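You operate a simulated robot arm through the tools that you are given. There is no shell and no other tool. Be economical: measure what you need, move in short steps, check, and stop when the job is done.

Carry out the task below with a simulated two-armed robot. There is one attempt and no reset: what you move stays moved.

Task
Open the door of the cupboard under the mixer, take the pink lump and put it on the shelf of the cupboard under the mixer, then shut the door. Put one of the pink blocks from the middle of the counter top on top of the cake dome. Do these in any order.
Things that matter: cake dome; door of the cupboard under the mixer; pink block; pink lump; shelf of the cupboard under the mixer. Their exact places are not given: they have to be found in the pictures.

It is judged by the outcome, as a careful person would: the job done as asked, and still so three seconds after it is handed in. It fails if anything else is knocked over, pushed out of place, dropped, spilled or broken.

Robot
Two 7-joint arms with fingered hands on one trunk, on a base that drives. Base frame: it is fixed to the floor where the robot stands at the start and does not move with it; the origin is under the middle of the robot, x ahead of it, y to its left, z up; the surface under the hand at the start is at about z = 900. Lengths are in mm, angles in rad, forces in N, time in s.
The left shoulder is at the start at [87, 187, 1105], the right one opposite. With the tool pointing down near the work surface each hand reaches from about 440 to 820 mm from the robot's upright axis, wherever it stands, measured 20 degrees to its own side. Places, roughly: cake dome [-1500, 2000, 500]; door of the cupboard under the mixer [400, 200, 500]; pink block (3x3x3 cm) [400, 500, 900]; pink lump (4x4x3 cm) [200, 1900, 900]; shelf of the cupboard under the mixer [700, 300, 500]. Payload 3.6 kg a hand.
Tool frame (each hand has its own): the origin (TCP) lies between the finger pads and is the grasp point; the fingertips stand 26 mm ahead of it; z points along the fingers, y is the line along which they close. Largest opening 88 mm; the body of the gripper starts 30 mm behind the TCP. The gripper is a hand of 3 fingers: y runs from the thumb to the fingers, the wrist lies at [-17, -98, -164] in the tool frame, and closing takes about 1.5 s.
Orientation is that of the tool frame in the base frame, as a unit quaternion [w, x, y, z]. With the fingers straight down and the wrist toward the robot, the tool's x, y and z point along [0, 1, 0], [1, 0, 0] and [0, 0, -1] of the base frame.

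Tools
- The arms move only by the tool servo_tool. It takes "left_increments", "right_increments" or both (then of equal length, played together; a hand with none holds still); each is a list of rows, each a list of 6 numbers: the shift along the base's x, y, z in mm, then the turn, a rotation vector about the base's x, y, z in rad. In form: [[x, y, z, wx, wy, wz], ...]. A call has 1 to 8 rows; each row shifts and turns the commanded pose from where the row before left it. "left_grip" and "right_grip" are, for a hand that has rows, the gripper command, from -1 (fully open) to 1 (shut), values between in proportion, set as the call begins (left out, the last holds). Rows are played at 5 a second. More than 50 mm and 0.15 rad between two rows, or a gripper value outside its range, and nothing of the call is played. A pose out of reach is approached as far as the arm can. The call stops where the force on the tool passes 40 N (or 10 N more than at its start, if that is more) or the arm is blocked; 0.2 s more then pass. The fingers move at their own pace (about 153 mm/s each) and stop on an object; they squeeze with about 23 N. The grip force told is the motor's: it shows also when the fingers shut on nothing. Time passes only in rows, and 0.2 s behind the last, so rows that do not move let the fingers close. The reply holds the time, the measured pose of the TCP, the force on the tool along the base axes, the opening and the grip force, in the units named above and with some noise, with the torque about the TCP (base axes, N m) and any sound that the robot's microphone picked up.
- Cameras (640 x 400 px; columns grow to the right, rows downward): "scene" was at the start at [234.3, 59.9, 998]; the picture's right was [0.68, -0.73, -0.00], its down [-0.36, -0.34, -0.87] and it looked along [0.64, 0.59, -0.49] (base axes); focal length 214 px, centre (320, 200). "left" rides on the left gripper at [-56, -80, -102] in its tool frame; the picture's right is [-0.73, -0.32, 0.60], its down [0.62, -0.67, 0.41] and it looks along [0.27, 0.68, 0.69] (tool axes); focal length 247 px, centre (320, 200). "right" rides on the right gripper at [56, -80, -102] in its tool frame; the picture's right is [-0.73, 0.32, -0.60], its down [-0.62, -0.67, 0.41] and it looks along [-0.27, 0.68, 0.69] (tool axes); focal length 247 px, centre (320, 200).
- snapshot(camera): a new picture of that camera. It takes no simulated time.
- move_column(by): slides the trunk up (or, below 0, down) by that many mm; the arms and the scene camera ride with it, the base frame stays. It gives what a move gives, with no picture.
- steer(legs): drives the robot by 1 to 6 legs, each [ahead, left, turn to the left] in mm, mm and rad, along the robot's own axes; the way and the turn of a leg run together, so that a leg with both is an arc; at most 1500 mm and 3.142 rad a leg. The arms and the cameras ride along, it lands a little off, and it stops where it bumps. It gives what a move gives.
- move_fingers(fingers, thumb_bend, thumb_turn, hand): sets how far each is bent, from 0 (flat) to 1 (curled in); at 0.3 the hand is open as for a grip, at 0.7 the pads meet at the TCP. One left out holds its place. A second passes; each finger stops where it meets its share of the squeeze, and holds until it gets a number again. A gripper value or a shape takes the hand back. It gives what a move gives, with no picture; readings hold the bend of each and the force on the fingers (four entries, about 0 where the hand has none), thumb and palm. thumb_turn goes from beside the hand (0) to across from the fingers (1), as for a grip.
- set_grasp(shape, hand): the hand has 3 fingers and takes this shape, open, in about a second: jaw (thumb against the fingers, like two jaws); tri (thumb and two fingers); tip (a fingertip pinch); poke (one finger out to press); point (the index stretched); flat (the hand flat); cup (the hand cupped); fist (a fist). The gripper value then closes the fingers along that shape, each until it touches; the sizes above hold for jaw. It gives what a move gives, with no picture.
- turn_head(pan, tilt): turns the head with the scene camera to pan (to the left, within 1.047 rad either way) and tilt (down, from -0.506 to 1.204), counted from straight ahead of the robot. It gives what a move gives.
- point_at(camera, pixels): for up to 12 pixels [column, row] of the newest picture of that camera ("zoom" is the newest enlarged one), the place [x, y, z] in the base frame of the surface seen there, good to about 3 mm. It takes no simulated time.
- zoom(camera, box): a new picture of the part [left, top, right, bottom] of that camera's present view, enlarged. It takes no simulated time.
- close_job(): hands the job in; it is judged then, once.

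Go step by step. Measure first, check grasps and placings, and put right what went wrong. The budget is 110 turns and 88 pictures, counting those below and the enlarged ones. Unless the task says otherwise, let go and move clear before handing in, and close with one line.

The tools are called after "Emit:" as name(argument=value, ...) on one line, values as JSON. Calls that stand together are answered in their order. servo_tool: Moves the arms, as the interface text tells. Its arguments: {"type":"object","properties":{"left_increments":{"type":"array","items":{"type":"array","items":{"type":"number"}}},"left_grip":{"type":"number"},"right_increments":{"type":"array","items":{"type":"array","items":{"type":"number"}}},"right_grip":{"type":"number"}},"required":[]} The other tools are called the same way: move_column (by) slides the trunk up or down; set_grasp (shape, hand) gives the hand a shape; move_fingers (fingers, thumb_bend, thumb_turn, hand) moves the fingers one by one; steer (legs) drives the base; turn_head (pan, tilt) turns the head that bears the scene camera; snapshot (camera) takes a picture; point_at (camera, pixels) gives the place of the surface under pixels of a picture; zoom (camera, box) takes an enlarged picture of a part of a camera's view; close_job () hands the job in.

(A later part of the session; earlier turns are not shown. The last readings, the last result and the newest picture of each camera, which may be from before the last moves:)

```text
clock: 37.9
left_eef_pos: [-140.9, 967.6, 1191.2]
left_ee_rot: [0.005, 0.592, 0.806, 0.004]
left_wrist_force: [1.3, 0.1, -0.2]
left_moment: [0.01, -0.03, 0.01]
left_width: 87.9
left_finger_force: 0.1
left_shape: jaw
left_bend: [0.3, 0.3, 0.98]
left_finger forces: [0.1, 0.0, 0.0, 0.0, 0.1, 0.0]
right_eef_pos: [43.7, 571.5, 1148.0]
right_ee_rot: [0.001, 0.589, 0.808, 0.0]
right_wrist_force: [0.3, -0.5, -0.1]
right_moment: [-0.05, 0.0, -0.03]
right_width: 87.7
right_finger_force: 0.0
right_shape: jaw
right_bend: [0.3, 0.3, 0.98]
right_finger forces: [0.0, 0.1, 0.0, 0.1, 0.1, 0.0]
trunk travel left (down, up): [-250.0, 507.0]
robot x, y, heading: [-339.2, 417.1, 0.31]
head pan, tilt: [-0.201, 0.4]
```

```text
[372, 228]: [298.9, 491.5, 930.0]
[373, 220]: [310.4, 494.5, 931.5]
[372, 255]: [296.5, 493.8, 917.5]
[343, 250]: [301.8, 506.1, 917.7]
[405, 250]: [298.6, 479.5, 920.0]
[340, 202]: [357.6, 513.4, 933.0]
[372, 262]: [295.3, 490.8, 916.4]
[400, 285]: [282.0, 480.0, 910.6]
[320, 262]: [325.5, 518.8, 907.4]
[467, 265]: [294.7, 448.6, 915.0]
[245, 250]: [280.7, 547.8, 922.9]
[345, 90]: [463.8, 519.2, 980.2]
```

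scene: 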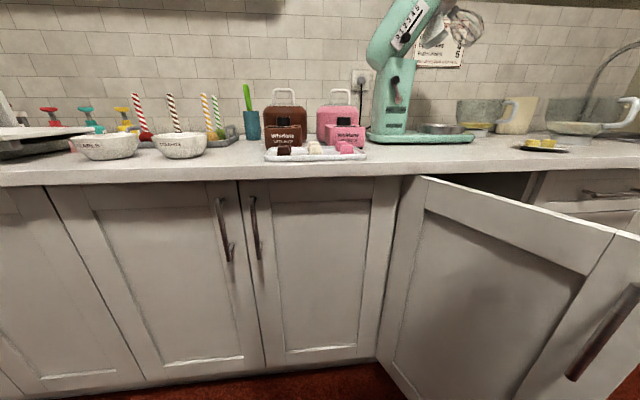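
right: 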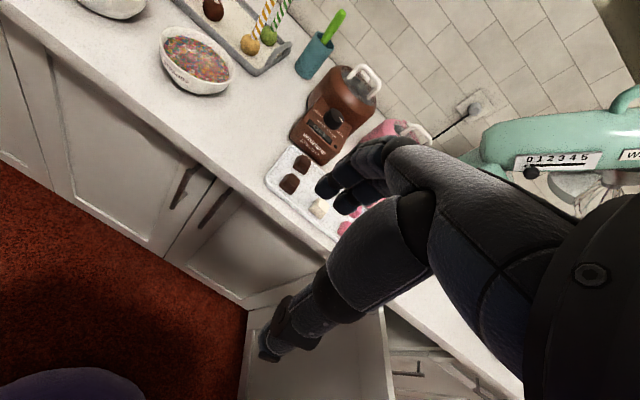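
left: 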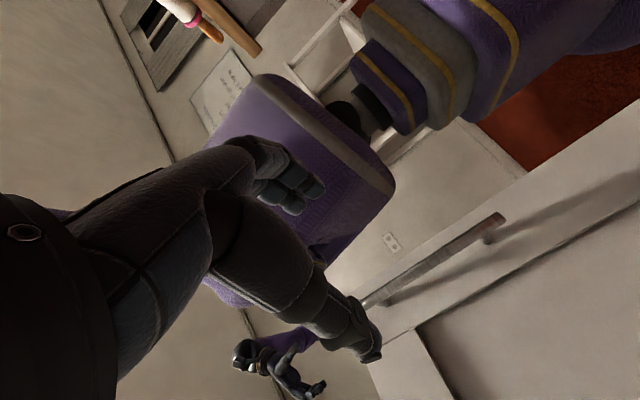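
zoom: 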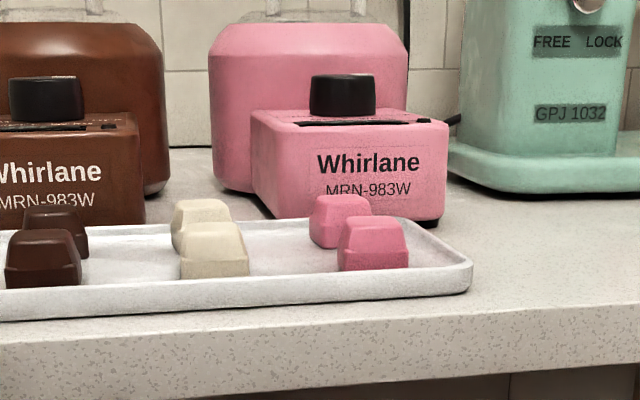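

Front block centre ≈ (308,494), top 931, tray floor 907. I'll turn the right hand 90° so it closes sideways (clear of the rear block) and hover above it with a partial opening.

Emit:
servo_tool(right_increments=[[24, -7.1, -9, 0, 0, 0.1428], [24, -7.1, -9, 0, 0, 0.1428], [24, -7.1, -9, 0, 0, 0.1428], [24, -7.1, -9, 0, 0, 0.1428], [24, -7.1, -9, 0, 0, 0.1428], [24, -7.1, -9, 0, 0, 0.1428], [24, -7.1, -9, 0, 0, 0.1428], [24, -7.1, -9, 0, 0, 0.1428]], right_grip=-0.45)

Emit:
servo_tool(right_increments=[[24, -7.1, -9, 0, 0, 0.1428], [24, -7.1, -9, 0, 0, 0.1428], [24, -7.1, -9, 0, 0, 0.1428]])

Emit:
snapshot(camera="scene")

Emit:
snapshot(camera="right")

```text
clock: 39.6
left_eef_pos: [-141.3, 967.0, 1191.5]
left_ee_rot: [0.005, 0.592, 0.806, 0.003]
left_wrist_force: [-0.3, 0.9, 0.5]
left_moment: [0.01, 0.0, -0.01]
left_width: 87.5
left_finger_force: 0.0
left_shape: jaw
left_bend: [0.3, 0.3, 0.98]
left_finger forces: [0.0, 0.1, 0.1, 0.1, 0.0, 0.1]
right_eef_pos: [204.3, 527.1, 1086.2]
right_ee_rot: [0.0, 0.154, 0.988, 0.0]
right_wrist_force: [-0.2, -1.1, -0.7]
right_moment: [0.01, -0.04, -0.01]
right_width: 64.1
right_finger_force: 0.0
right_shape: jaw
right_bend: [0.35, 0.54, 0.99]
right_finger forces: [0.1, 0.0, 0.0, 0.1, 0.0, 0.0]
right hand out of reach, approached as far as the arm can: row 7, 8
trunk travel left (down, up): [-250.0, 507.0]
robot x, y, heading: [-339.2, 414.4, 0.308]
head pan, tilt: [-0.201, 0.4]
```

```text
clock: 40.5
left_eef_pos: [-142.2, 967.6, 1189.8]
left_ee_rot: [0.005, 0.592, 0.806, 0.004]
left_wrist_force: [0.3, -0.1, -1.3]
left_moment: [0.01, 0.0, 0.0]
left_width: 87.9
left_finger_force: 0.0
left_shape: jaw
left_bend: [0.3, 0.3, 0.98]
left_finger forces: [0.0, 0.0, 0.1, 0.0, 0.1, 0.1]
right_eef_pos: [202.5, 527.1, 1086.0]
right_ee_rot: [0.0, 0.155, 0.988, -0.001]
right_wrist_force: [0.1, -1.2, 0.4]
right_moment: [0.02, 0.0, -0.03]
right_width: 64.3
right_finger_force: 0.1
right_shape: jaw
right_bend: [0.35, 0.54, 0.99]
right_finger forces: [0.0, 0.0, 0.0, 0.1, 0.0, 0.0]
right hand out of reach, approached as far as the arm can: row 1, 2, 3
trunk travel left (down, up): [-250.0, 507.0]
robot x, y, heading: [-339.3, 416.2, 0.308]
head pan, tilt: [-0.201, 0.4]
```

```text
64 pictures are left
```

scene: 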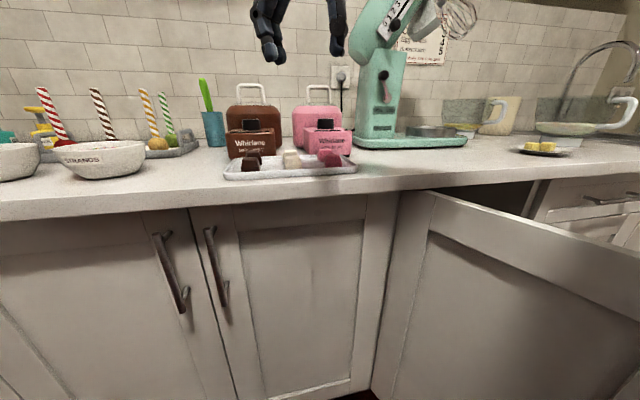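

```text
63 pictures are left
```

right: 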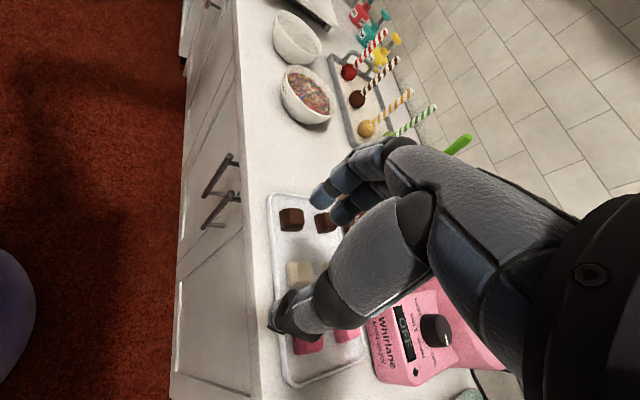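

The arm can't turn that far sideways there (stuck at yaw 1.26). I'll turn back to the straight pose above the block and use a narrow symmetric opening instead.

Emit:
servo_tool(right_increments=[[15, -4.7, -6.6, 0, 0, -0.136], [15, -4.7, -6.6, 0, 0, -0.136], [15, -4.7, -6.6, 0, 0, -0.136], [15, -4.7, -6.6, 0, 0, -0.136], [15, -4.7, -6.6, 0, 0, -0.136], [15, -4.7, -6.6, 0, 0, -0.136], [15, -4.7, -6.6, 0, 0, -0.136]])

Emit:
move_fingers(hand="right", fingers=0.48, thumb_bend=0.5, thumb_turn=1)

Emit:
snapshot(camera="right")

Emit:
snapshot(camera="scene")

```text
clock: 42.0
left_eef_pos: [-141.9, 966.6, 1190.0]
left_ee_rot: [0.005, 0.592, 0.806, 0.003]
left_wrist_force: [0.2, -0.3, -0.8]
left_moment: [-0.01, -0.01, 0.0]
left_width: 88.0
left_finger_force: 0.1
left_shape: jaw
left_bend: [0.3, 0.3, 0.98]
left_finger forces: [0.0, 0.0, 0.0, 0.1, 0.0, 0.0]
right_eef_pos: [309.5, 493.2, 1041.2]
right_ee_rot: [0.0, 0.59, 0.807, 0.0]
right_wrist_force: [0.4, 0.0, -0.5]
right_moment: [0.0, 0.0, -0.01]
right_width: 64.4
right_finger_force: 0.0
right_shape: jaw
right_bend: [0.35, 0.54, 0.99]
right_finger forces: [0.0, 0.0, 0.0, 0.1, 0.1, 0.1]
trunk travel left (down, up): [-250.0, 507.0]
robot x, y, heading: [-342.4, 420.5, 0.308]
head pan, tilt: [-0.201, 0.4]
```

```text
clock: 43.0
left_eef_pos: [-140.8, 966.9, 1190.6]
left_ee_rot: [0.005, 0.592, 0.806, 0.004]
left_wrist_force: [-0.1, -0.9, -0.6]
left_moment: [-0.01, 0.02, 0.0]
left_width: 87.9
left_finger_force: 0.0
left_shape: jaw
left_bend: [0.3, 0.3, 0.98]
left_finger forces: [0.0, 0.1, 0.1, 0.0, 0.1, 0.1]
right_eef_pos: [309.5, 492.4, 1040.1]
right_ee_rot: [0.0, 0.589, 0.808, 0.0]
right_wrist_force: [-0.7, -0.7, 0.1]
right_moment: [0.0, -0.03, -0.01]
right_width: 47.5
right_finger_force: 0.0
right_shape: fingers
right_bend: [0.48, 0.5, 1.0]
right_finger forces: [0.0, 0.0, 0.1, 0.0, 0.1, 0.0]
trunk travel left (down, up): [-250.0, 507.0]
robot x, y, heading: [-343.3, 412.2, 0.308]
head pan, tilt: [-0.201, 0.4]
```

```text
62 pictures are left
```

right: 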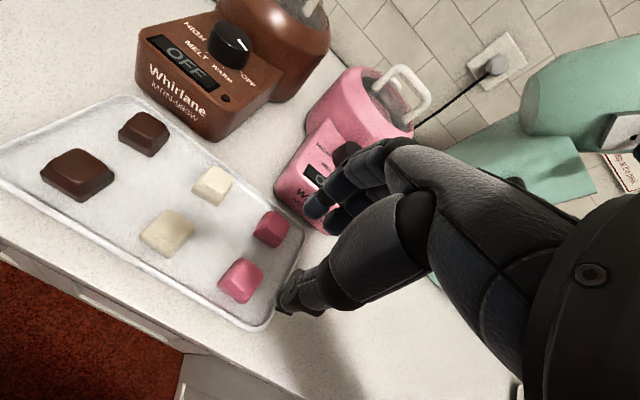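

```text
61 pictures are left
```

scene: 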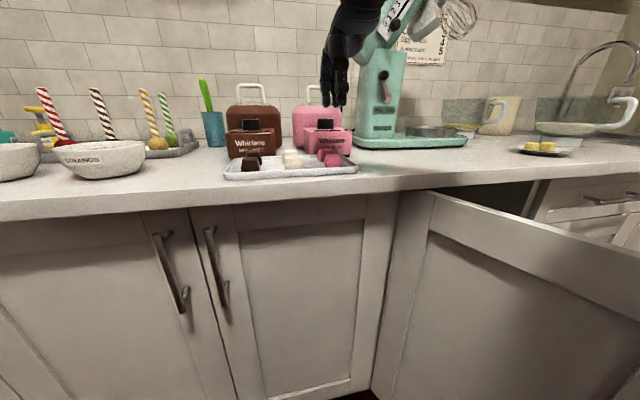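

Good view: the pink blocks at (241,280) and (271,230) in the right camera. I'll measure them and the rim.

Emit:
point_at(camera="right", pixels=[[241, 275], [226, 283], [252, 293], [243, 260], [262, 275], [271, 226], [258, 238], [232, 318], [216, 312], [225, 305], [262, 322]])

Emit:
zoom(camera="right", box=[180, 190, 340, 340])

```text
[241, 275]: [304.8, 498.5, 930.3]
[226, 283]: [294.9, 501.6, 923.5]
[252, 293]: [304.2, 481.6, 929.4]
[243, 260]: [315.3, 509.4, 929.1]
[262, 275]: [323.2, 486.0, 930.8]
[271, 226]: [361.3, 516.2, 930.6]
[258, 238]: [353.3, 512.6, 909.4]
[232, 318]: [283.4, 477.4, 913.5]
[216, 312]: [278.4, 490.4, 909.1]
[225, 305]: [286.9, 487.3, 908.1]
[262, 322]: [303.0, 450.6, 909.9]
```

```text
2.67 times, centred on (260, 265) of right
```

zoom: 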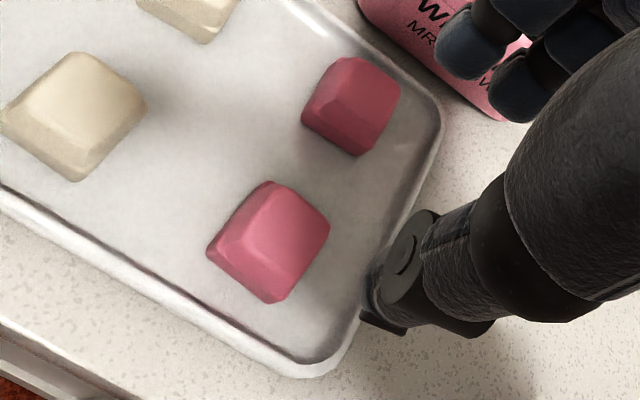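

Block centre ≈ (309,495), rear block 56 mm further, rim top 913.5 at 30 mm in front. I'll set a ~40 mm symmetric opening and check it from the head.

Emit:
move_fingers(hand="right", fingers=0.46, thumb_bend=0.63, thumb_turn=1)

Emit:
servo_tool(right_increments=[[1, 2, -25, 0, 0, 0], [0, 0, -25, 0, 0, 0], [0, 0, -20, 0, 0, 0]])

Emit:
snapshot(camera="right")

Emit:
zoom(camera="scene", box=[260, 60, 420, 180])

```text
clock: 44.0
left_eef_pos: [-142.3, 967.0, 1191.3]
left_ee_rot: [0.005, 0.592, 0.806, 0.003]
left_wrist_force: [-0.8, -0.7, -0.2]
left_moment: [0.04, 0.02, 0.01]
left_width: 88.1
left_finger_force: 0.0
left_shape: jaw
left_bend: [0.3, 0.3, 0.98]
left_finger forces: [0.0, 0.0, 0.0, 0.0, 0.0, 0.1]
right_eef_pos: [309.8, 492.1, 1040.6]
right_ee_rot: [0.0, 0.59, 0.807, 0.0]
right_wrist_force: [-0.4, 0.8, -0.2]
right_moment: [0.0, 0.0, -0.02]
right_width: 35.4
right_finger_force: 0.0
right_shape: fingers
right_bend: [0.46, 0.63, 1.0]
right_finger forces: [0.0, 0.1, 0.0, 0.1, 0.1, 0.1]
trunk travel left (down, up): [-250.0, 507.0]
robot x, y, heading: [-340.7, 420.1, 0.314]
head pan, tilt: [-0.201, 0.4]
```

```text
clock: 44.9
left_eef_pos: [-140.8, 967.8, 1190.3]
left_ee_rot: [0.005, 0.592, 0.806, 0.004]
left_wrist_force: [0.1, 0.5, -0.6]
left_moment: [0.0, 0.04, -0.02]
left_width: 88.0
left_finger_force: 0.1
left_shape: jaw
left_bend: [0.3, 0.3, 0.98]
left_finger forces: [0.0, 0.0, 0.1, 0.0, 0.0, 0.1]
right_eef_pos: [310.2, 494.7, 969.4]
right_ee_rot: [0.0, 0.59, 0.808, 0.001]
right_wrist_force: [-1.3, 0.6, 0.5]
right_moment: [0.02, -0.04, 0.03]
right_width: 35.6
right_finger_force: 0.0
right_shape: fingers
right_bend: [0.46, 0.63, 1.0]
right_finger forces: [0.1, 0.0, 0.0, 0.0, 0.0, 0.1]
trunk travel left (down, up): [-250.0, 507.0]
robot x, y, heading: [-337.7, 416.4, 0.311]
head pan, tilt: [-0.201, 0.4]
```

```text
59 pictures are left
```

right: 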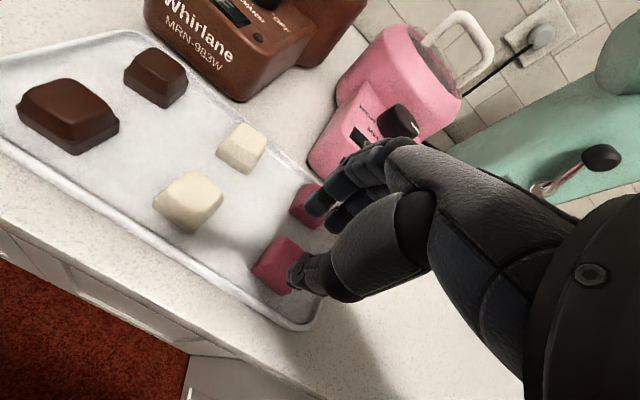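

```text
3.33 times, centred on (340, 120) of scene
```

zoom: 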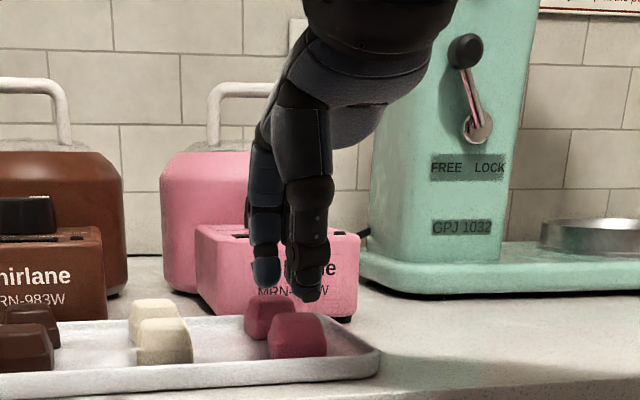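

The thumb tip is over the front block and a finger over the gap. I'll measure the tip surfaces.

Emit:
point_at(camera="zoom", pixels=[[310, 290], [308, 270], [265, 282], [265, 265], [297, 330], [268, 310], [300, 345]])

Emit:
point_at(camera="right", pixels=[[300, 270], [297, 282], [315, 205], [330, 224], [335, 205], [270, 250]])

```text
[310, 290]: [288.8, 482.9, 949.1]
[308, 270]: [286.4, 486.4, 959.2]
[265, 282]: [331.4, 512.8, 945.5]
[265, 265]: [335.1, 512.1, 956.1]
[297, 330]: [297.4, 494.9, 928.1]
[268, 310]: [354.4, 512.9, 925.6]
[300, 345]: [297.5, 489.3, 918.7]
```

```text
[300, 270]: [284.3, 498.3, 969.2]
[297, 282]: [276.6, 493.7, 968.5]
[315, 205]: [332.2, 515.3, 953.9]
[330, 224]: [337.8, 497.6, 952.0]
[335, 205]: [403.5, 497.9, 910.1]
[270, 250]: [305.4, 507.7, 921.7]
```

Relative to the block the thumb's inner face is at about −14 and the fingers' at +21 mm. I'll open the thumb a touch, shift 2 mm toward me and descend to TCP z≈938.

Emit:
move_fingers(hand="right", thumb_bend=0.58)

Emit:
servo_tool(right_increments=[[-2, -0.5, -8, 0, 0, 0], [0, 0, -8, 0, 0, 0], [0, 0, -8, 0, 0, 0], [0, 0, -7, 0, 0, 0]])

Emit:
zoom(camera="scene", box=[260, 60, 420, 180])

```text
clock: 45.9
left_eef_pos: [-141.0, 967.6, 1189.7]
left_ee_rot: [0.005, 0.592, 0.806, 0.004]
left_wrist_force: [0.2, 0.7, -0.7]
left_moment: [-0.02, 0.04, -0.08]
left_width: 87.7
left_finger_force: 0.1
left_shape: jaw
left_bend: [0.3, 0.3, 0.98]
left_finger forces: [0.0, 0.1, 0.1, 0.1, 0.0, 0.0]
right_eef_pos: [310.6, 495.4, 969.2]
right_ee_rot: [0.0, 0.59, 0.808, 0.0]
right_wrist_force: [-0.2, 0.5, 0.2]
right_moment: [0.02, -0.02, -0.03]
right_width: 41.4
right_finger_force: 0.1
right_shape: fingers
right_bend: [0.46, 0.57, 1.0]
right_finger forces: [0.0, 0.0, 0.0, 0.0, 0.1, 0.1]
trunk travel left (down, up): [-250.0, 507.0]
robot x, y, heading: [-341.7, 413.6, 0.31]
head pan, tilt: [-0.201, 0.4]
```

```text
clock: 46.9
left_eef_pos: [-141.8, 967.0, 1191.4]
left_ee_rot: [0.006, 0.592, 0.806, 0.005]
left_wrist_force: [0.7, -0.8, -0.4]
left_moment: [0.03, 0.0, 0.01]
left_width: 87.9
left_finger_force: 0.1
left_shape: jaw
left_bend: [0.3, 0.3, 0.98]
left_finger forces: [0.1, 0.0, 0.0, 0.0, 0.0, 0.0]
right_eef_pos: [309.0, 495.0, 942.0]
right_ee_rot: [0.0, 0.59, 0.808, 0.002]
right_wrist_force: [0.3, -0.5, 10.7]
right_moment: [-0.07, 0.26, 0.04]
right_width: 41.5
right_finger_force: 6.1
right_shape: fingers
right_bend: [0.46, 0.57, 1.0]
right_finger forces: [0.0, 0.0, 0.0, 0.0, 11.3, 0.0]
trunk travel left (down, up): [-250.0, 507.0]
robot x, y, heading: [-338.9, 417.3, 0.308]
head pan, tilt: [-0.201, 0.4]
```

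```text
3.33 times, centred on (340, 120) of scene
```

zoom: 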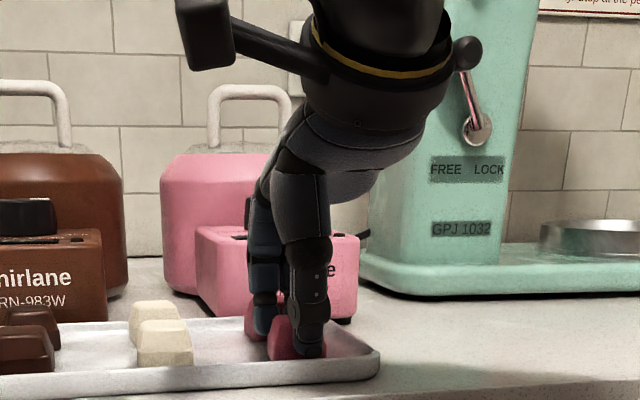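

The thumb touches something (11 N, likely the rim, with tips at ~916). I'll lift 4 mm and close.

Emit:
servo_tool(right_increments=[[1, 0, 3, 0, 0, 0]])

Emit:
move_fingers(hand="right", fingers=0.72, thumb_bend=0.76)

Emit:
zoom(camera="scene", box=[260, 60, 420, 180])

```text
clock: 47.2
left_eef_pos: [-141.2, 968.3, 1191.6]
left_ee_rot: [0.005, 0.592, 0.806, 0.004]
left_wrist_force: [0.3, -0.9, 0.0]
left_moment: [0.05, 0.01, 0.0]
left_width: 87.8
left_finger_force: 0.0
left_shape: jaw
left_bend: [0.3, 0.3, 0.98]
left_finger forces: [0.0, 0.1, 0.0, 0.0, 0.0, 0.0]
right_eef_pos: [308.5, 494.8, 941.8]
right_ee_rot: [0.0, 0.59, 0.808, 0.0]
right_wrist_force: [1.1, 0.1, 8.0]
right_moment: [-0.04, 0.2, 0.0]
right_width: 41.5
right_finger_force: 3.7
right_shape: fingers
right_bend: [0.46, 0.57, 1.0]
right_finger forces: [0.0, 0.0, 0.0, 0.0, 7.6, 0.0]
trunk travel left (down, up): [-250.0, 507.0]
robot x, y, heading: [-339.8, 416.6, 0.305]
head pan, tilt: [-0.201, 0.4]
```

```text
clock: 48.2
left_eef_pos: [-141.2, 966.9, 1191.6]
left_ee_rot: [0.005, 0.592, 0.806, 0.004]
left_wrist_force: [0.5, -0.6, 0.6]
left_moment: [-0.02, 0.0, 0.01]
left_width: 87.7
left_finger_force: 0.1
left_shape: jaw
left_bend: [0.3, 0.3, 0.98]
left_finger forces: [0.0, 0.0, 0.0, 0.0, 0.0, 0.1]
right_eef_pos: [309.2, 495.4, 940.1]
right_ee_rot: [-0.001, 0.59, 0.807, 0.0]
right_wrist_force: [0.4, 0.5, 0.6]
right_moment: [0.02, -0.03, 0.01]
right_width: 26.6
right_finger_force: 16.6
right_shape: fingers
right_bend: [0.59, 0.64, 1.0]
right_finger forces: [9.9, 7.1, 0.0, 0.1, 17.0, 0.0]
trunk travel left (down, up): [-250.0, 507.0]
robot x, y, heading: [-336.9, 419.4, 0.31]
head pan, tilt: [-0.201, 0.4]
```

```text
3.33 times, centred on (340, 120) of scene
```

zoom: 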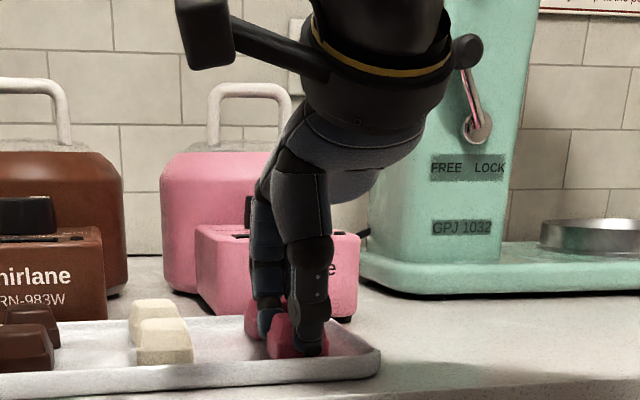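

Gripped at 26.6 mm with 17 N on both sides. Lifting straight up.

Emit:
servo_tool(right_increments=[[0, 0, 15, 0, 0, 0], [0, 0, 30, 0, 0, 0], [0, 0, 40, 0, 0, 0], [0, 0, 40, 0, 0, 0], [0, 0, 40, 0, 0, 0]])

Emit:
snapshot(camera="right")

```text
clock: 49.5
left_eef_pos: [-141.6, 968.3, 1190.3]
left_ee_rot: [0.005, 0.592, 0.806, 0.005]
left_wrist_force: [0.4, 0.0, -0.4]
left_moment: [-0.02, -0.02, 0.01]
left_width: 87.9
left_finger_force: 0.1
left_shape: jaw
left_bend: [0.3, 0.3, 0.98]
left_finger forces: [0.0, 0.0, 0.0, 0.0, 0.1, 0.1]
right_eef_pos: [308.5, 496.0, 1108.0]
right_ee_rot: [-0.001, 0.589, 0.808, 0.0]
right_wrist_force: [0.1, -0.5, -1.2]
right_moment: [0.0, 0.0, 0.02]
right_width: 26.3
right_finger_force: 17.0
right_shape: fingers
right_bend: [0.59, 0.64, 1.0]
right_finger forces: [9.7, 7.2, 0.0, 0.1, 16.9, 0.0]
trunk travel left (down, up): [-250.0, 507.0]
robot x, y, heading: [-337.4, 413.4, 0.309]
head pan, tilt: [-0.201, 0.4]
```

```text
55 pictures are left
```

right: 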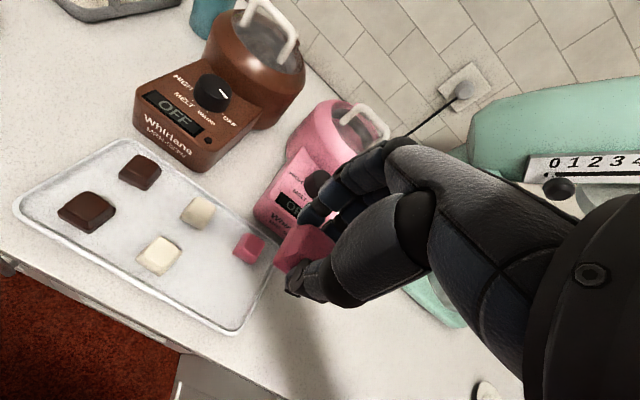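

The block is held (285,245), the other items undisturbed. I'll pull the hand in, back away, and look left for the lump and dome.

Emit:
servo_tool(right_increments=[[-33, -11, 10, 0, 0, 0], [-33, -11, 10, 0, 0, 0], [-33, -11, 10, 0, 0, 0], [-33, -11, 10, 0, 0, 0], [-33, -11, 0, 0, 0, 0]])

Emit:
steer(legs=[[-250, 0, 0]])

Emit:
turn_head(pan=0.75, tilt=0.3)

Emit:
snapshot(camera="scene")

```text
clock: 50.6
left_eef_pos: [-140.7, 967.7, 1191.9]
left_ee_rot: [0.004, 0.592, 0.806, 0.004]
left_wrist_force: [-0.6, 0.1, 0.3]
left_moment: [-0.02, 0.03, 0.01]
left_width: 88.1
left_finger_force: 0.0
left_shape: jaw
left_bend: [0.3, 0.3, 0.98]
left_finger forces: [0.0, 0.0, 0.0, 0.0, 0.0, 0.1]
right_eef_pos: [143.9, 439.1, 1148.3]
right_ee_rot: [0.0, 0.59, 0.807, 0.001]
right_wrist_force: [-0.2, 0.4, 0.0]
right_moment: [0.01, -0.03, 0.02]
right_width: 26.4
right_finger_force: 16.4
right_shape: fingers
right_bend: [0.59, 0.64, 1.0]
right_finger forces: [9.7, 7.3, 0.0, 0.1, 17.0, 0.0]
trunk travel left (down, up): [-250.0, 507.0]
robot x, y, heading: [-337.6, 416.1, 0.305]
head pan, tilt: [-0.201, 0.4]
```

```text
clock: 52.5
left_eef_pos: [-379.2, 891.9, 1192.5]
left_ee_rot: [0.005, 0.592, 0.806, 0.004]
left_wrist_force: [0.6, -0.8, -0.1]
left_moment: [0.02, -0.01, 0.02]
left_width: 87.8
left_finger_force: 0.1
left_shape: jaw
left_bend: [0.3, 0.3, 0.98]
left_finger forces: [0.0, 0.0, 0.0, 0.0, 0.0, 0.1]
right_eef_pos: [-93.3, 365.8, 1147.2]
right_ee_rot: [0.0, 0.591, 0.807, 0.0]
right_wrist_force: [0.2, 0.1, -0.4]
right_moment: [-0.01, 0.03, 0.03]
right_width: 26.4
right_finger_force: 17.2
right_shape: fingers
right_bend: [0.59, 0.64, 1.0]
right_finger forces: [9.6, 7.3, 0.1, 0.0, 16.8, 0.0]
trunk travel left (down, up): [-250.0, 507.0]
robot x, y, heading: [-577.1, 341.3, 0.312]
head pan, tilt: [-0.201, 0.4]
```

```text
clock: 53.7
left_eef_pos: [-378.1, 892.0, 1191.0]
left_ee_rot: [0.006, 0.593, 0.805, 0.004]
left_wrist_force: [0.1, -0.8, 0.0]
left_moment: [0.0, -0.02, -0.02]
left_width: 87.8
left_finger_force: 0.1
left_shape: jaw
left_bend: [0.3, 0.3, 0.98]
left_finger forces: [0.1, 0.1, 0.1, 0.0, 0.0, 0.0]
right_eef_pos: [-92.7, 366.0, 1147.3]
right_ee_rot: [0.0, 0.59, 0.807, 0.0]
right_wrist_force: [-0.9, 0.2, 0.4]
right_moment: [0.0, 0.0, 0.01]
right_width: 26.2
right_finger_force: 16.7
right_shape: fingers
right_bend: [0.59, 0.64, 1.0]
right_finger forces: [9.7, 7.3, 0.0, 0.0, 17.0, 0.0]
trunk travel left (down, up): [-250.0, 507.0]
robot x, y, heading: [-577.8, 338.6, 0.305]
head pan, tilt: [0.75, 0.3]
```

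```text
54 pictures are left
```

scene: 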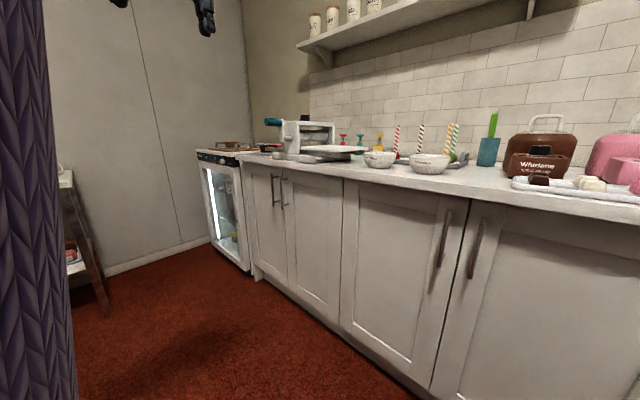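

A small glass-door unit stands at the counter's left end (225,150) and a shelf stand at far left (75,230). I'll drive left along the counter and look again.

Emit:
steer(legs=[[0, 800, 0], [0, 0, 0.4]])

Emit:
turn_head(pan=0.0, tilt=0.5)

Emit:
snapshot(camera="scene")

Emit:
turn_head(pan=1.0, tilt=0.4)

Emit:
snapshot(camera="scene")

```text
clock: 55.5
left_eef_pos: [-440.8, 1067.5, 1190.0]
left_ee_rot: [0.006, 0.58, 0.815, 0.003]
left_wrist_force: [0.0, 0.3, 0.0]
left_moment: [-0.01, 0.02, 0.04]
left_width: 87.9
left_finger_force: 0.1
left_shape: jaw
left_bend: [0.3, 0.3, 0.98]
left_finger forces: [0.0, 0.0, 0.1, 0.0, 0.0, 0.0]
right_eef_pos: [-139.1, 550.5, 1147.6]
right_ee_rot: [0.0, 0.576, 0.817, 0.0]
right_wrist_force: [0.5, -0.1, 0.4]
right_moment: [0.01, 0.02, -0.01]
right_width: 26.3
right_finger_force: 16.4
right_shape: fingers
right_bend: [0.59, 0.64, 1.0]
right_finger forces: [9.7, 7.1, 0.0, 0.1, 16.8, 0.1]
trunk travel left (down, up): [-250.0, 507.0]
robot x, y, heading: [-623.7, 505.1, 0.341]
head pan, tilt: [0.75, 0.3]
stopped in leg 1: the robot was blocked; the commanded pose is now the measured one
```

```text
clock: 56.6
left_eef_pos: [-444.1, 1067.5, 1189.9]
left_ee_rot: [0.005, 0.579, 0.815, 0.003]
left_wrist_force: [0.3, 0.0, 0.1]
left_moment: [-0.01, -0.04, -0.01]
left_width: 88.0
left_finger_force: 0.0
left_shape: jaw
left_bend: [0.3, 0.3, 0.98]
left_finger forces: [0.1, 0.0, 0.0, 0.0, 0.0, 0.0]
right_eef_pos: [-140.3, 549.9, 1148.0]
right_ee_rot: [0.001, 0.577, 0.817, 0.0]
right_wrist_force: [-0.6, 0.1, 1.4]
right_moment: [0.01, 0.01, -0.02]
right_width: 26.1
right_finger_force: 16.6
right_shape: fingers
right_bend: [0.59, 0.64, 1.0]
right_finger forces: [9.7, 7.1, 0.0, 0.0, 16.8, 0.1]
trunk travel left (down, up): [-250.0, 507.0]
robot x, y, heading: [-618.2, 509.3, 0.343]
head pan, tilt: [0.0, 0.499]
```

```text
53 pictures are left
```

scene: 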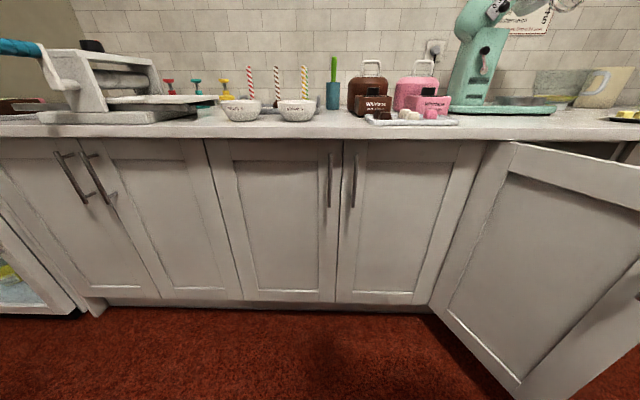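

```text
clock: 57.9
left_eef_pos: [-443.3, 1067.7, 1190.3]
left_ee_rot: [0.006, 0.579, 0.815, 0.004]
left_wrist_force: [-0.2, 0.4, 0.7]
left_moment: [-0.02, 0.01, 0.01]
left_width: 87.7
left_finger_force: 0.0
left_shape: jaw
left_bend: [0.3, 0.3, 0.98]
left_finger forces: [0.0, 0.1, 0.0, 0.1, 0.0, 0.0]
right_eef_pos: [-139.8, 549.9, 1147.4]
right_ee_rot: [0.001, 0.576, 0.817, 0.001]
right_wrist_force: [0.1, -0.7, -1.3]
right_moment: [0.02, 0.01, 0.04]
right_width: 26.1
right_finger_force: 16.8
right_shape: fingers
right_bend: [0.59, 0.64, 1.0]
right_finger forces: [9.7, 7.1, 0.0, 0.0, 16.8, 0.0]
trunk travel left (down, up): [-250.0, 507.0]
robot x, y, heading: [-622.6, 511.4, 0.342]
head pan, tilt: [1.0, 0.4]
```

```text
52 pictures are left
```

scene: 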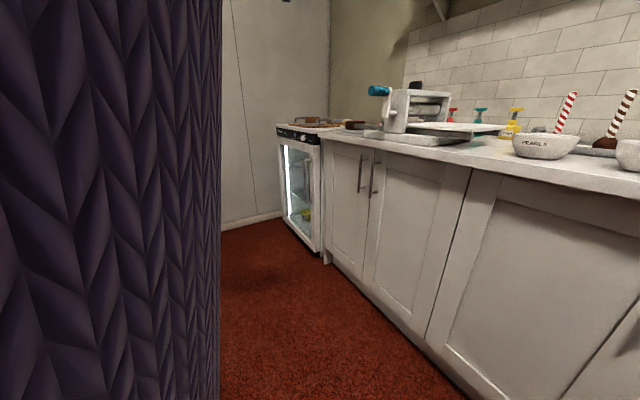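

The base was blocked moving left at (-622,510) by something out of view. I'll back off right a little and look with the left hand camera.

Emit:
steer(legs=[[60, -80, 0]])

Emit:
snapshot(camera="left")

```text
clock: 59.1
left_eef_pos: [-356.8, 1012.1, 1189.6]
left_ee_rot: [0.004, 0.579, 0.815, 0.003]
left_wrist_force: [0.1, -0.7, -0.6]
left_moment: [0.01, 0.05, -0.04]
left_width: 87.9
left_finger_force: 0.0
left_shape: jaw
left_bend: [0.3, 0.3, 0.98]
left_finger forces: [0.1, 0.1, 0.1, 0.1, 0.1, 0.0]
right_eef_pos: [-54.4, 493.9, 1148.1]
right_ee_rot: [0.0, 0.577, 0.817, 0.0]
right_wrist_force: [0.5, -0.1, -0.9]
right_moment: [0.0, 0.03, -0.01]
right_width: 26.4
right_finger_force: 16.5
right_shape: fingers
right_bend: [0.59, 0.64, 1.0]
right_finger forces: [9.7, 7.0, 0.0, 0.0, 16.8, 0.0]
trunk travel left (down, up): [-250.0, 507.0]
robot x, y, heading: [-538.3, 456.7, 0.339]
head pan, tilt: [1.0, 0.4]
```

```text
51 pictures are left
```

left: 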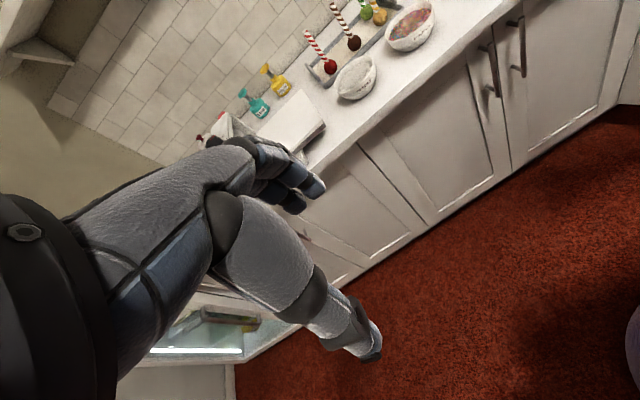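

No obstacle in the left view, so it's behind-left. I'll move forward toward the counter, tuck the left hand in, then turn left to look.

Emit:
servo_tool(left_increments=[[13, -38, 0, 0, 0, 0], [13, -38, 0, 0, 0, 0], [13, -38, 0, 0, 0, 0], [13, -38, 0, 0, 0, 0], [13, -38, 0, 0, 0, 0]])

Emit:
steer(legs=[[80, 0, 0], [0, 0, 0.6]])

Emit:
turn_head(pan=1.0, tilt=0.5)

Emit:
snapshot(camera="scene")

Emit:
turn_head(pan=0.5, tilt=0.5)

Emit:
snapshot(camera="scene")

```text
clock: 60.3
left_eef_pos: [-358.3, 1012.7, 1189.8]
left_ee_rot: [0.006, 0.578, 0.816, 0.004]
left_wrist_force: [0.4, -0.3, -0.1]
left_moment: [0.01, -0.04, -0.03]
left_width: 88.2
left_finger_force: 0.1
left_shape: jaw
left_bend: [0.3, 0.3, 0.98]
left_finger forces: [0.0, 0.1, 0.0, 0.1, 0.1, 0.1]
left hand out of reach, approached as far as the arm can: row 1, 2, 3, 4, 5
right_eef_pos: [-55.7, 494.6, 1147.4]
right_ee_rot: [0.0, 0.576, 0.817, 0.001]
right_wrist_force: [0.7, 0.8, 0.4]
right_moment: [0.01, 0.03, -0.02]
right_width: 26.1
right_finger_force: 17.1
right_shape: fingers
right_bend: [0.59, 0.64, 1.0]
right_finger forces: [9.7, 7.1, 0.1, 0.0, 16.9, 0.0]
trunk travel left (down, up): [-250.0, 507.0]
robot x, y, heading: [-535.3, 456.0, 0.338]
head pan, tilt: [1.0, 0.4]
```

```text
clock: 63.0
left_eef_pos: [-623.5, 1044.2, 1190.8]
left_ee_rot: [0.005, 0.317, 0.949, 0.005]
left_wrist_force: [0.2, 0.3, -0.3]
left_moment: [0.03, 0.03, 0.04]
left_width: 87.9
left_finger_force: 0.0
left_shape: jaw
left_bend: [0.3, 0.3, 0.98]
left_finger forces: [0.0, 0.0, 0.0, 0.0, 0.1, 0.0]
right_eef_pos: [-84.5, 783.3, 1147.9]
right_ee_rot: [0.0, 0.312, 0.95, 0.001]
right_wrist_force: [0.7, -0.3, -0.4]
right_moment: [0.0, 0.04, 0.0]
right_width: 26.1
right_finger_force: 16.3
right_shape: fingers
right_bend: [0.59, 0.64, 1.0]
right_finger forces: [9.5, 7.0, 0.0, 0.0, 16.6, 0.0]
trunk travel left (down, up): [-250.0, 507.0]
robot x, y, heading: [-466.7, 481.5, 0.929]
head pan, tilt: [1.0, 0.4]
```

```text
clock: 63.6
left_eef_pos: [-623.4, 1044.9, 1190.7]
left_ee_rot: [0.005, 0.318, 0.948, 0.005]
left_wrist_force: [0.2, 0.7, -0.2]
left_moment: [0.01, 0.05, -0.01]
left_width: 87.8
left_finger_force: 0.1
left_shape: jaw
left_bend: [0.3, 0.3, 0.98]
left_finger forces: [0.0, 0.1, 0.0, 0.0, 0.0, 0.0]
right_eef_pos: [-84.7, 784.3, 1147.6]
right_ee_rot: [0.0, 0.315, 0.949, 0.0]
right_wrist_force: [0.6, -0.6, -0.4]
right_moment: [0.03, -0.01, 0.03]
right_width: 26.3
right_finger_force: 16.7
right_shape: fingers
right_bend: [0.59, 0.64, 1.0]
right_finger forces: [9.6, 7.0, 0.1, 0.0, 16.6, 0.0]
trunk travel left (down, up): [-250.0, 507.0]
robot x, y, heading: [-462.2, 480.3, 0.932]
head pan, tilt: [1.0, 0.499]
```

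```text
50 pictures are left
```

scene: 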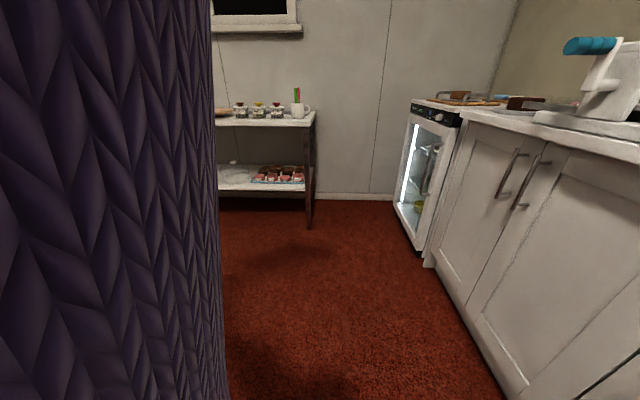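

```text
clock: 64.5
left_eef_pos: [-623.7, 1044.4, 1189.9]
left_ee_rot: [0.004, 0.317, 0.948, 0.006]
left_wrist_force: [0.6, -0.1, -0.4]
left_moment: [-0.02, 0.02, -0.01]
left_width: 88.2
left_finger_force: 0.1
left_shape: jaw
left_bend: [0.3, 0.3, 0.98]
left_finger forces: [0.1, 0.1, 0.1, 0.0, 0.0, 0.0]
right_eef_pos: [-85.0, 784.2, 1148.2]
right_ee_rot: [0.001, 0.315, 0.949, 0.001]
right_wrist_force: [-0.3, -0.4, -2.1]
right_moment: [0.0, 0.0, -0.03]
right_width: 26.0
right_finger_force: 16.2
right_shape: fingers
right_bend: [0.59, 0.64, 1.0]
right_finger forces: [9.6, 7.0, 0.0, 0.0, 16.6, 0.1]
trunk travel left (down, up): [-250.0, 507.0]
robot x, y, heading: [-461.3, 482.4, 0.933]
head pan, tilt: [0.499, 0.499]
```

```text
49 pictures are left
```

scene: 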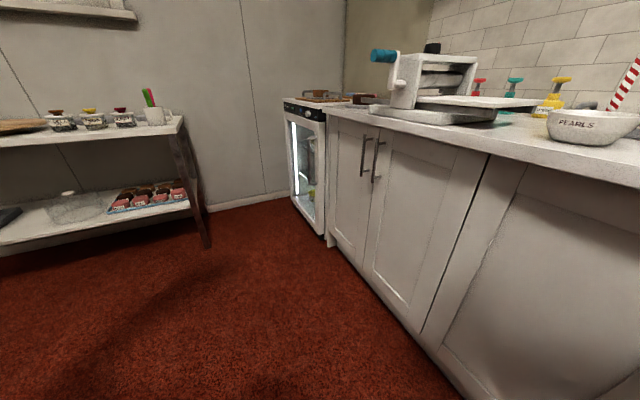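

Found it: a two-tier stand by the wall, with the glass cake dome on its lower shelf at (75,205) and a tray at (150,197). Measuring.

Emit:
point_at(camera="scene", pixels=[[68, 193], [75, 205], [75, 220], [150, 205], [185, 200], [205, 240], [180, 118], [20, 145], [310, 103], [322, 95], [340, 100], [355, 97]])

Emit:
zoom(camera="scene", box=[0, 80, 220, 260])

Emit:
zoom(camera="scene", box=[270, 70, 400, 140])

```text
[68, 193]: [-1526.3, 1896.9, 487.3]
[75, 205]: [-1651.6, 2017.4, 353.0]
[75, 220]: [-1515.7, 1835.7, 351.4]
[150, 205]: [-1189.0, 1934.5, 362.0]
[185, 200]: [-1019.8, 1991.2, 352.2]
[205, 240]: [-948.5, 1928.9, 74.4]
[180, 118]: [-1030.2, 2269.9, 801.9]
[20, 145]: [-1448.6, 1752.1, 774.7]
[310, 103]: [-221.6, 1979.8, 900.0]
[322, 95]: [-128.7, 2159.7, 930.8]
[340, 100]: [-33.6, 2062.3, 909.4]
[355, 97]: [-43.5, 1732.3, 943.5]
```

```text
2.22 times, centred on (110, 170) of scene
```

zoom: 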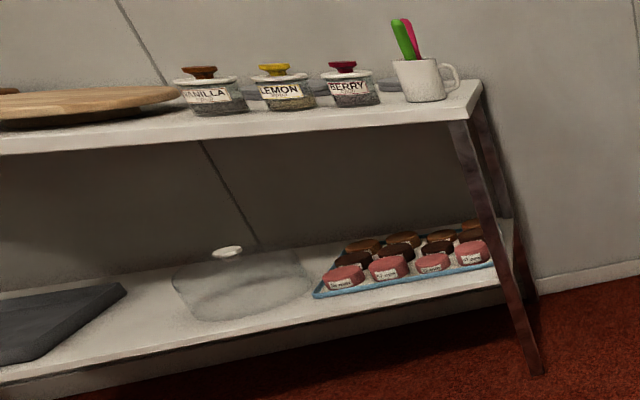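

```text
4.92 times, centred on (335, 105) of scene
```

zoom: 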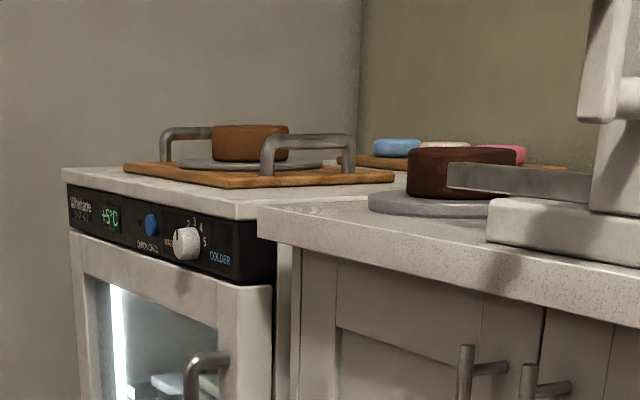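

The dome's white knob top is at about (-1526,1897,487), under an upper tier. The pink lump is probably at (505,153) in the second zoom. Measuring there.

Emit:
point_at(camera="zoom", pixels=[[510, 153], [520, 158], [440, 147], [395, 148], [550, 166], [460, 180], [250, 145], [300, 190]])

```text
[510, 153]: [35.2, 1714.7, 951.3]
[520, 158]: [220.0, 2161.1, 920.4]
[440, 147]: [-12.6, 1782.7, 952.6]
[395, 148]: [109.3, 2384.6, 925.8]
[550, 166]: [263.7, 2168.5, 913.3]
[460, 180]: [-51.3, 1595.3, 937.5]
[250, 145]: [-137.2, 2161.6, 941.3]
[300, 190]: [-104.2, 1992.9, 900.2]
```

I need to see what blocked me on the left before driving to the stand. I'll turn left a little more and look.

Emit:
steer(legs=[[60, -30, 0.0], [0, 0, 0.45]])

Emit:
turn_head(pan=1.0, tilt=0.6)

Emit:
snapshot(camera="scene")

```text
clock: 66.8
left_eef_pos: [-791.9, 950.6, 1190.5]
left_ee_rot: [0.003, 0.1, 0.995, 0.005]
left_wrist_force: [0.1, 0.5, 0.2]
left_moment: [-0.01, -0.01, -0.01]
left_width: 87.6
left_finger_force: 0.0
left_shape: jaw
left_bend: [0.3, 0.3, 0.98]
left_finger forces: [0.0, 0.1, 0.1, 0.0, 0.1, 0.1]
right_eef_pos: [-193.6, 946.4, 1148.7]
right_ee_rot: [0.0, 0.096, 0.995, 0.001]
right_wrist_force: [1.0, 0.4, 0.0]
right_moment: [0.02, -0.01, 0.0]
right_width: 26.1
right_finger_force: 16.1
right_shape: fingers
right_bend: [0.59, 0.64, 1.0]
right_finger forces: [9.5, 7.0, 0.1, 0.0, 16.6, 0.0]
trunk travel left (down, up): [-250.0, 507.0]
robot x, y, heading: [-402.3, 513.8, 1.375]
head pan, tilt: [0.499, 0.499]
```

```text
clock: 67.8
left_eef_pos: [-790.7, 951.9, 1190.5]
left_ee_rot: [0.003, 0.099, 0.995, 0.006]
left_wrist_force: [-0.1, 0.4, -0.4]
left_moment: [0.03, -0.02, -0.01]
left_width: 88.0
left_finger_force: 0.0
left_shape: jaw
left_bend: [0.3, 0.3, 0.98]
left_finger forces: [0.1, 0.0, 0.0, 0.1, 0.1, 0.1]
right_eef_pos: [-192.3, 947.0, 1148.2]
right_ee_rot: [0.0, 0.096, 0.995, 0.001]
right_wrist_force: [-0.8, -0.2, -0.8]
right_moment: [0.04, 0.0, 0.0]
right_width: 26.1
right_finger_force: 16.5
right_shape: fingers
right_bend: [0.59, 0.64, 1.0]
right_finger forces: [9.5, 7.1, 0.0, 0.1, 16.7, 0.1]
trunk travel left (down, up): [-250.0, 507.0]
robot x, y, heading: [-404.1, 511.4, 1.373]
head pan, tilt: [1.0, 0.6]
```

```text
46 pictures are left
```

scene: 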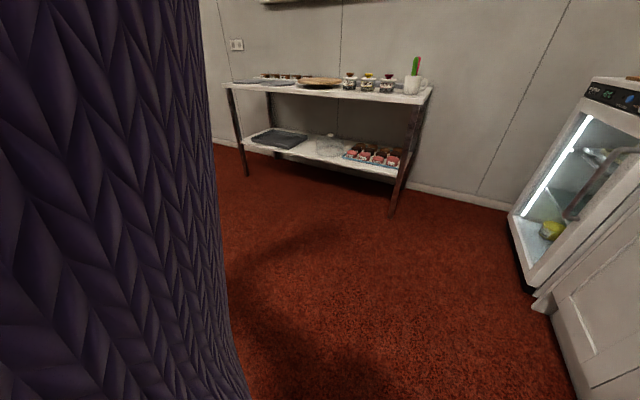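

The floor toward the stand is clear. I'll drive forward along the counter first, then turn to face the stand and re-measure.

Emit:
steer(legs=[[480, 100, 0], [0, 0, 0.54]])

Emit:
turn_head(pan=0.7, tilt=0.5)

Emit:
snapshot(camera="scene")

```text
clock: 72.2
left_eef_pos: [-968.8, 1176.1, 1189.7]
left_ee_rot: [0.002, -0.167, 0.986, 0.007]
left_wrist_force: [-0.5, 0.4, -0.3]
left_moment: [0.03, 0.0, 0.0]
left_width: 88.0
left_finger_force: 0.1
left_shape: jaw
left_bend: [0.3, 0.3, 0.98]
left_finger forces: [0.0, 0.0, 0.0, 0.0, 0.1, 0.1]
right_eef_pos: [-450.4, 1478.5, 1147.8]
right_ee_rot: [-0.001, -0.17, 0.985, 0.001]
right_wrist_force: [0.5, 0.5, -0.3]
right_moment: [0.04, 0.02, -0.03]
right_width: 26.1
right_finger_force: 16.6
right_shape: fingers
right_bend: [0.59, 0.64, 1.0]
right_finger forces: [9.5, 7.0, 0.0, 0.0, 16.5, 0.0]
trunk travel left (down, up): [-250.0, 507.0]
robot x, y, heading: [-412.6, 998.1, 1.909]
head pan, tilt: [1.0, 0.6]
```

```text
clock: 73.0
left_eef_pos: [-966.8, 1175.9, 1191.1]
left_ee_rot: [0.002, -0.168, 0.986, 0.007]
left_wrist_force: [0.5, 0.1, 0.2]
left_moment: [0.0, -0.03, 0.01]
left_width: 87.9
left_finger_force: 0.0
left_shape: jaw
left_bend: [0.3, 0.3, 0.98]
left_finger forces: [0.0, 0.1, 0.0, 0.0, 0.0, 0.0]
right_eef_pos: [-449.4, 1478.0, 1147.7]
right_ee_rot: [-0.001, -0.17, 0.985, 0.001]
right_wrist_force: [0.1, 0.4, -0.6]
right_moment: [-0.01, -0.04, 0.04]
right_width: 25.8
right_finger_force: 16.4
right_shape: fingers
right_bend: [0.59, 0.64, 1.0]
right_finger forces: [9.5, 7.1, 0.1, 0.0, 16.5, 0.1]
trunk travel left (down, up): [-250.0, 507.0]
robot x, y, heading: [-407.2, 999.0, 1.911]
head pan, tilt: [0.7, 0.499]
```

```text
45 pictures are left
```

scene: 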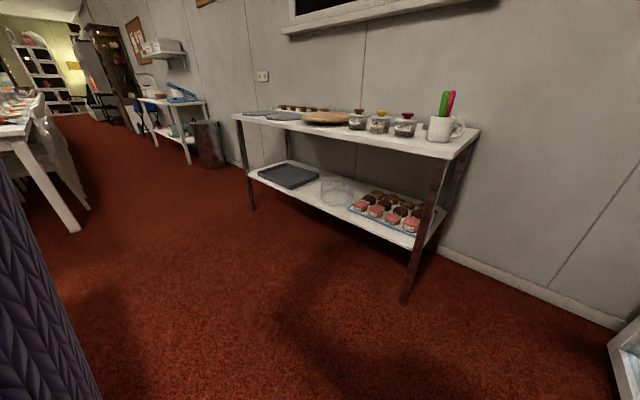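

Now the view is clear: a table at left (30,140) was the obstacle; the dome is at (338,190). I'll measure the stand and dome.

Emit:
point_at(camera="scene", pixels=[[338, 178], [338, 181], [330, 200], [350, 203], [250, 118], [440, 155], [252, 172], [410, 245], [405, 300], [253, 208], [75, 230], [440, 150]])

Emit:
zoom(camera="scene", box=[280, 130, 440, 250])

```text
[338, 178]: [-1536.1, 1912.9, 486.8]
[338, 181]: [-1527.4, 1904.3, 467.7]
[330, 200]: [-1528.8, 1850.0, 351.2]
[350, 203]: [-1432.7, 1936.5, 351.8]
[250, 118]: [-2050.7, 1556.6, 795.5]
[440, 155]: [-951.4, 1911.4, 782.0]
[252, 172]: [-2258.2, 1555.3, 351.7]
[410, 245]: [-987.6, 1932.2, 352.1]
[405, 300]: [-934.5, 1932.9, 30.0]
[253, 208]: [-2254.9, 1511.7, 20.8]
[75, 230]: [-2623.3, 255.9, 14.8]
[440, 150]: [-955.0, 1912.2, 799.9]
```

```text
3.33 times, centred on (360, 190) of scene
```

zoom: 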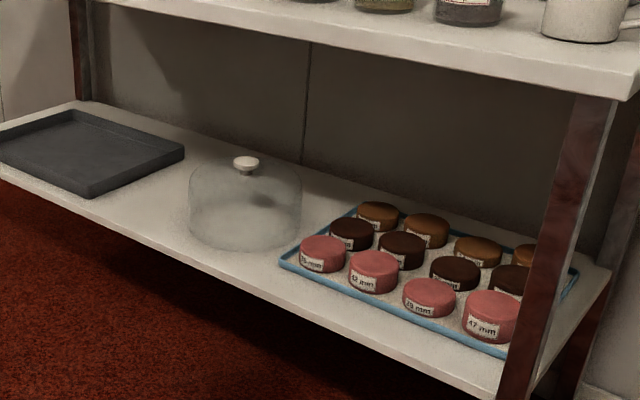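

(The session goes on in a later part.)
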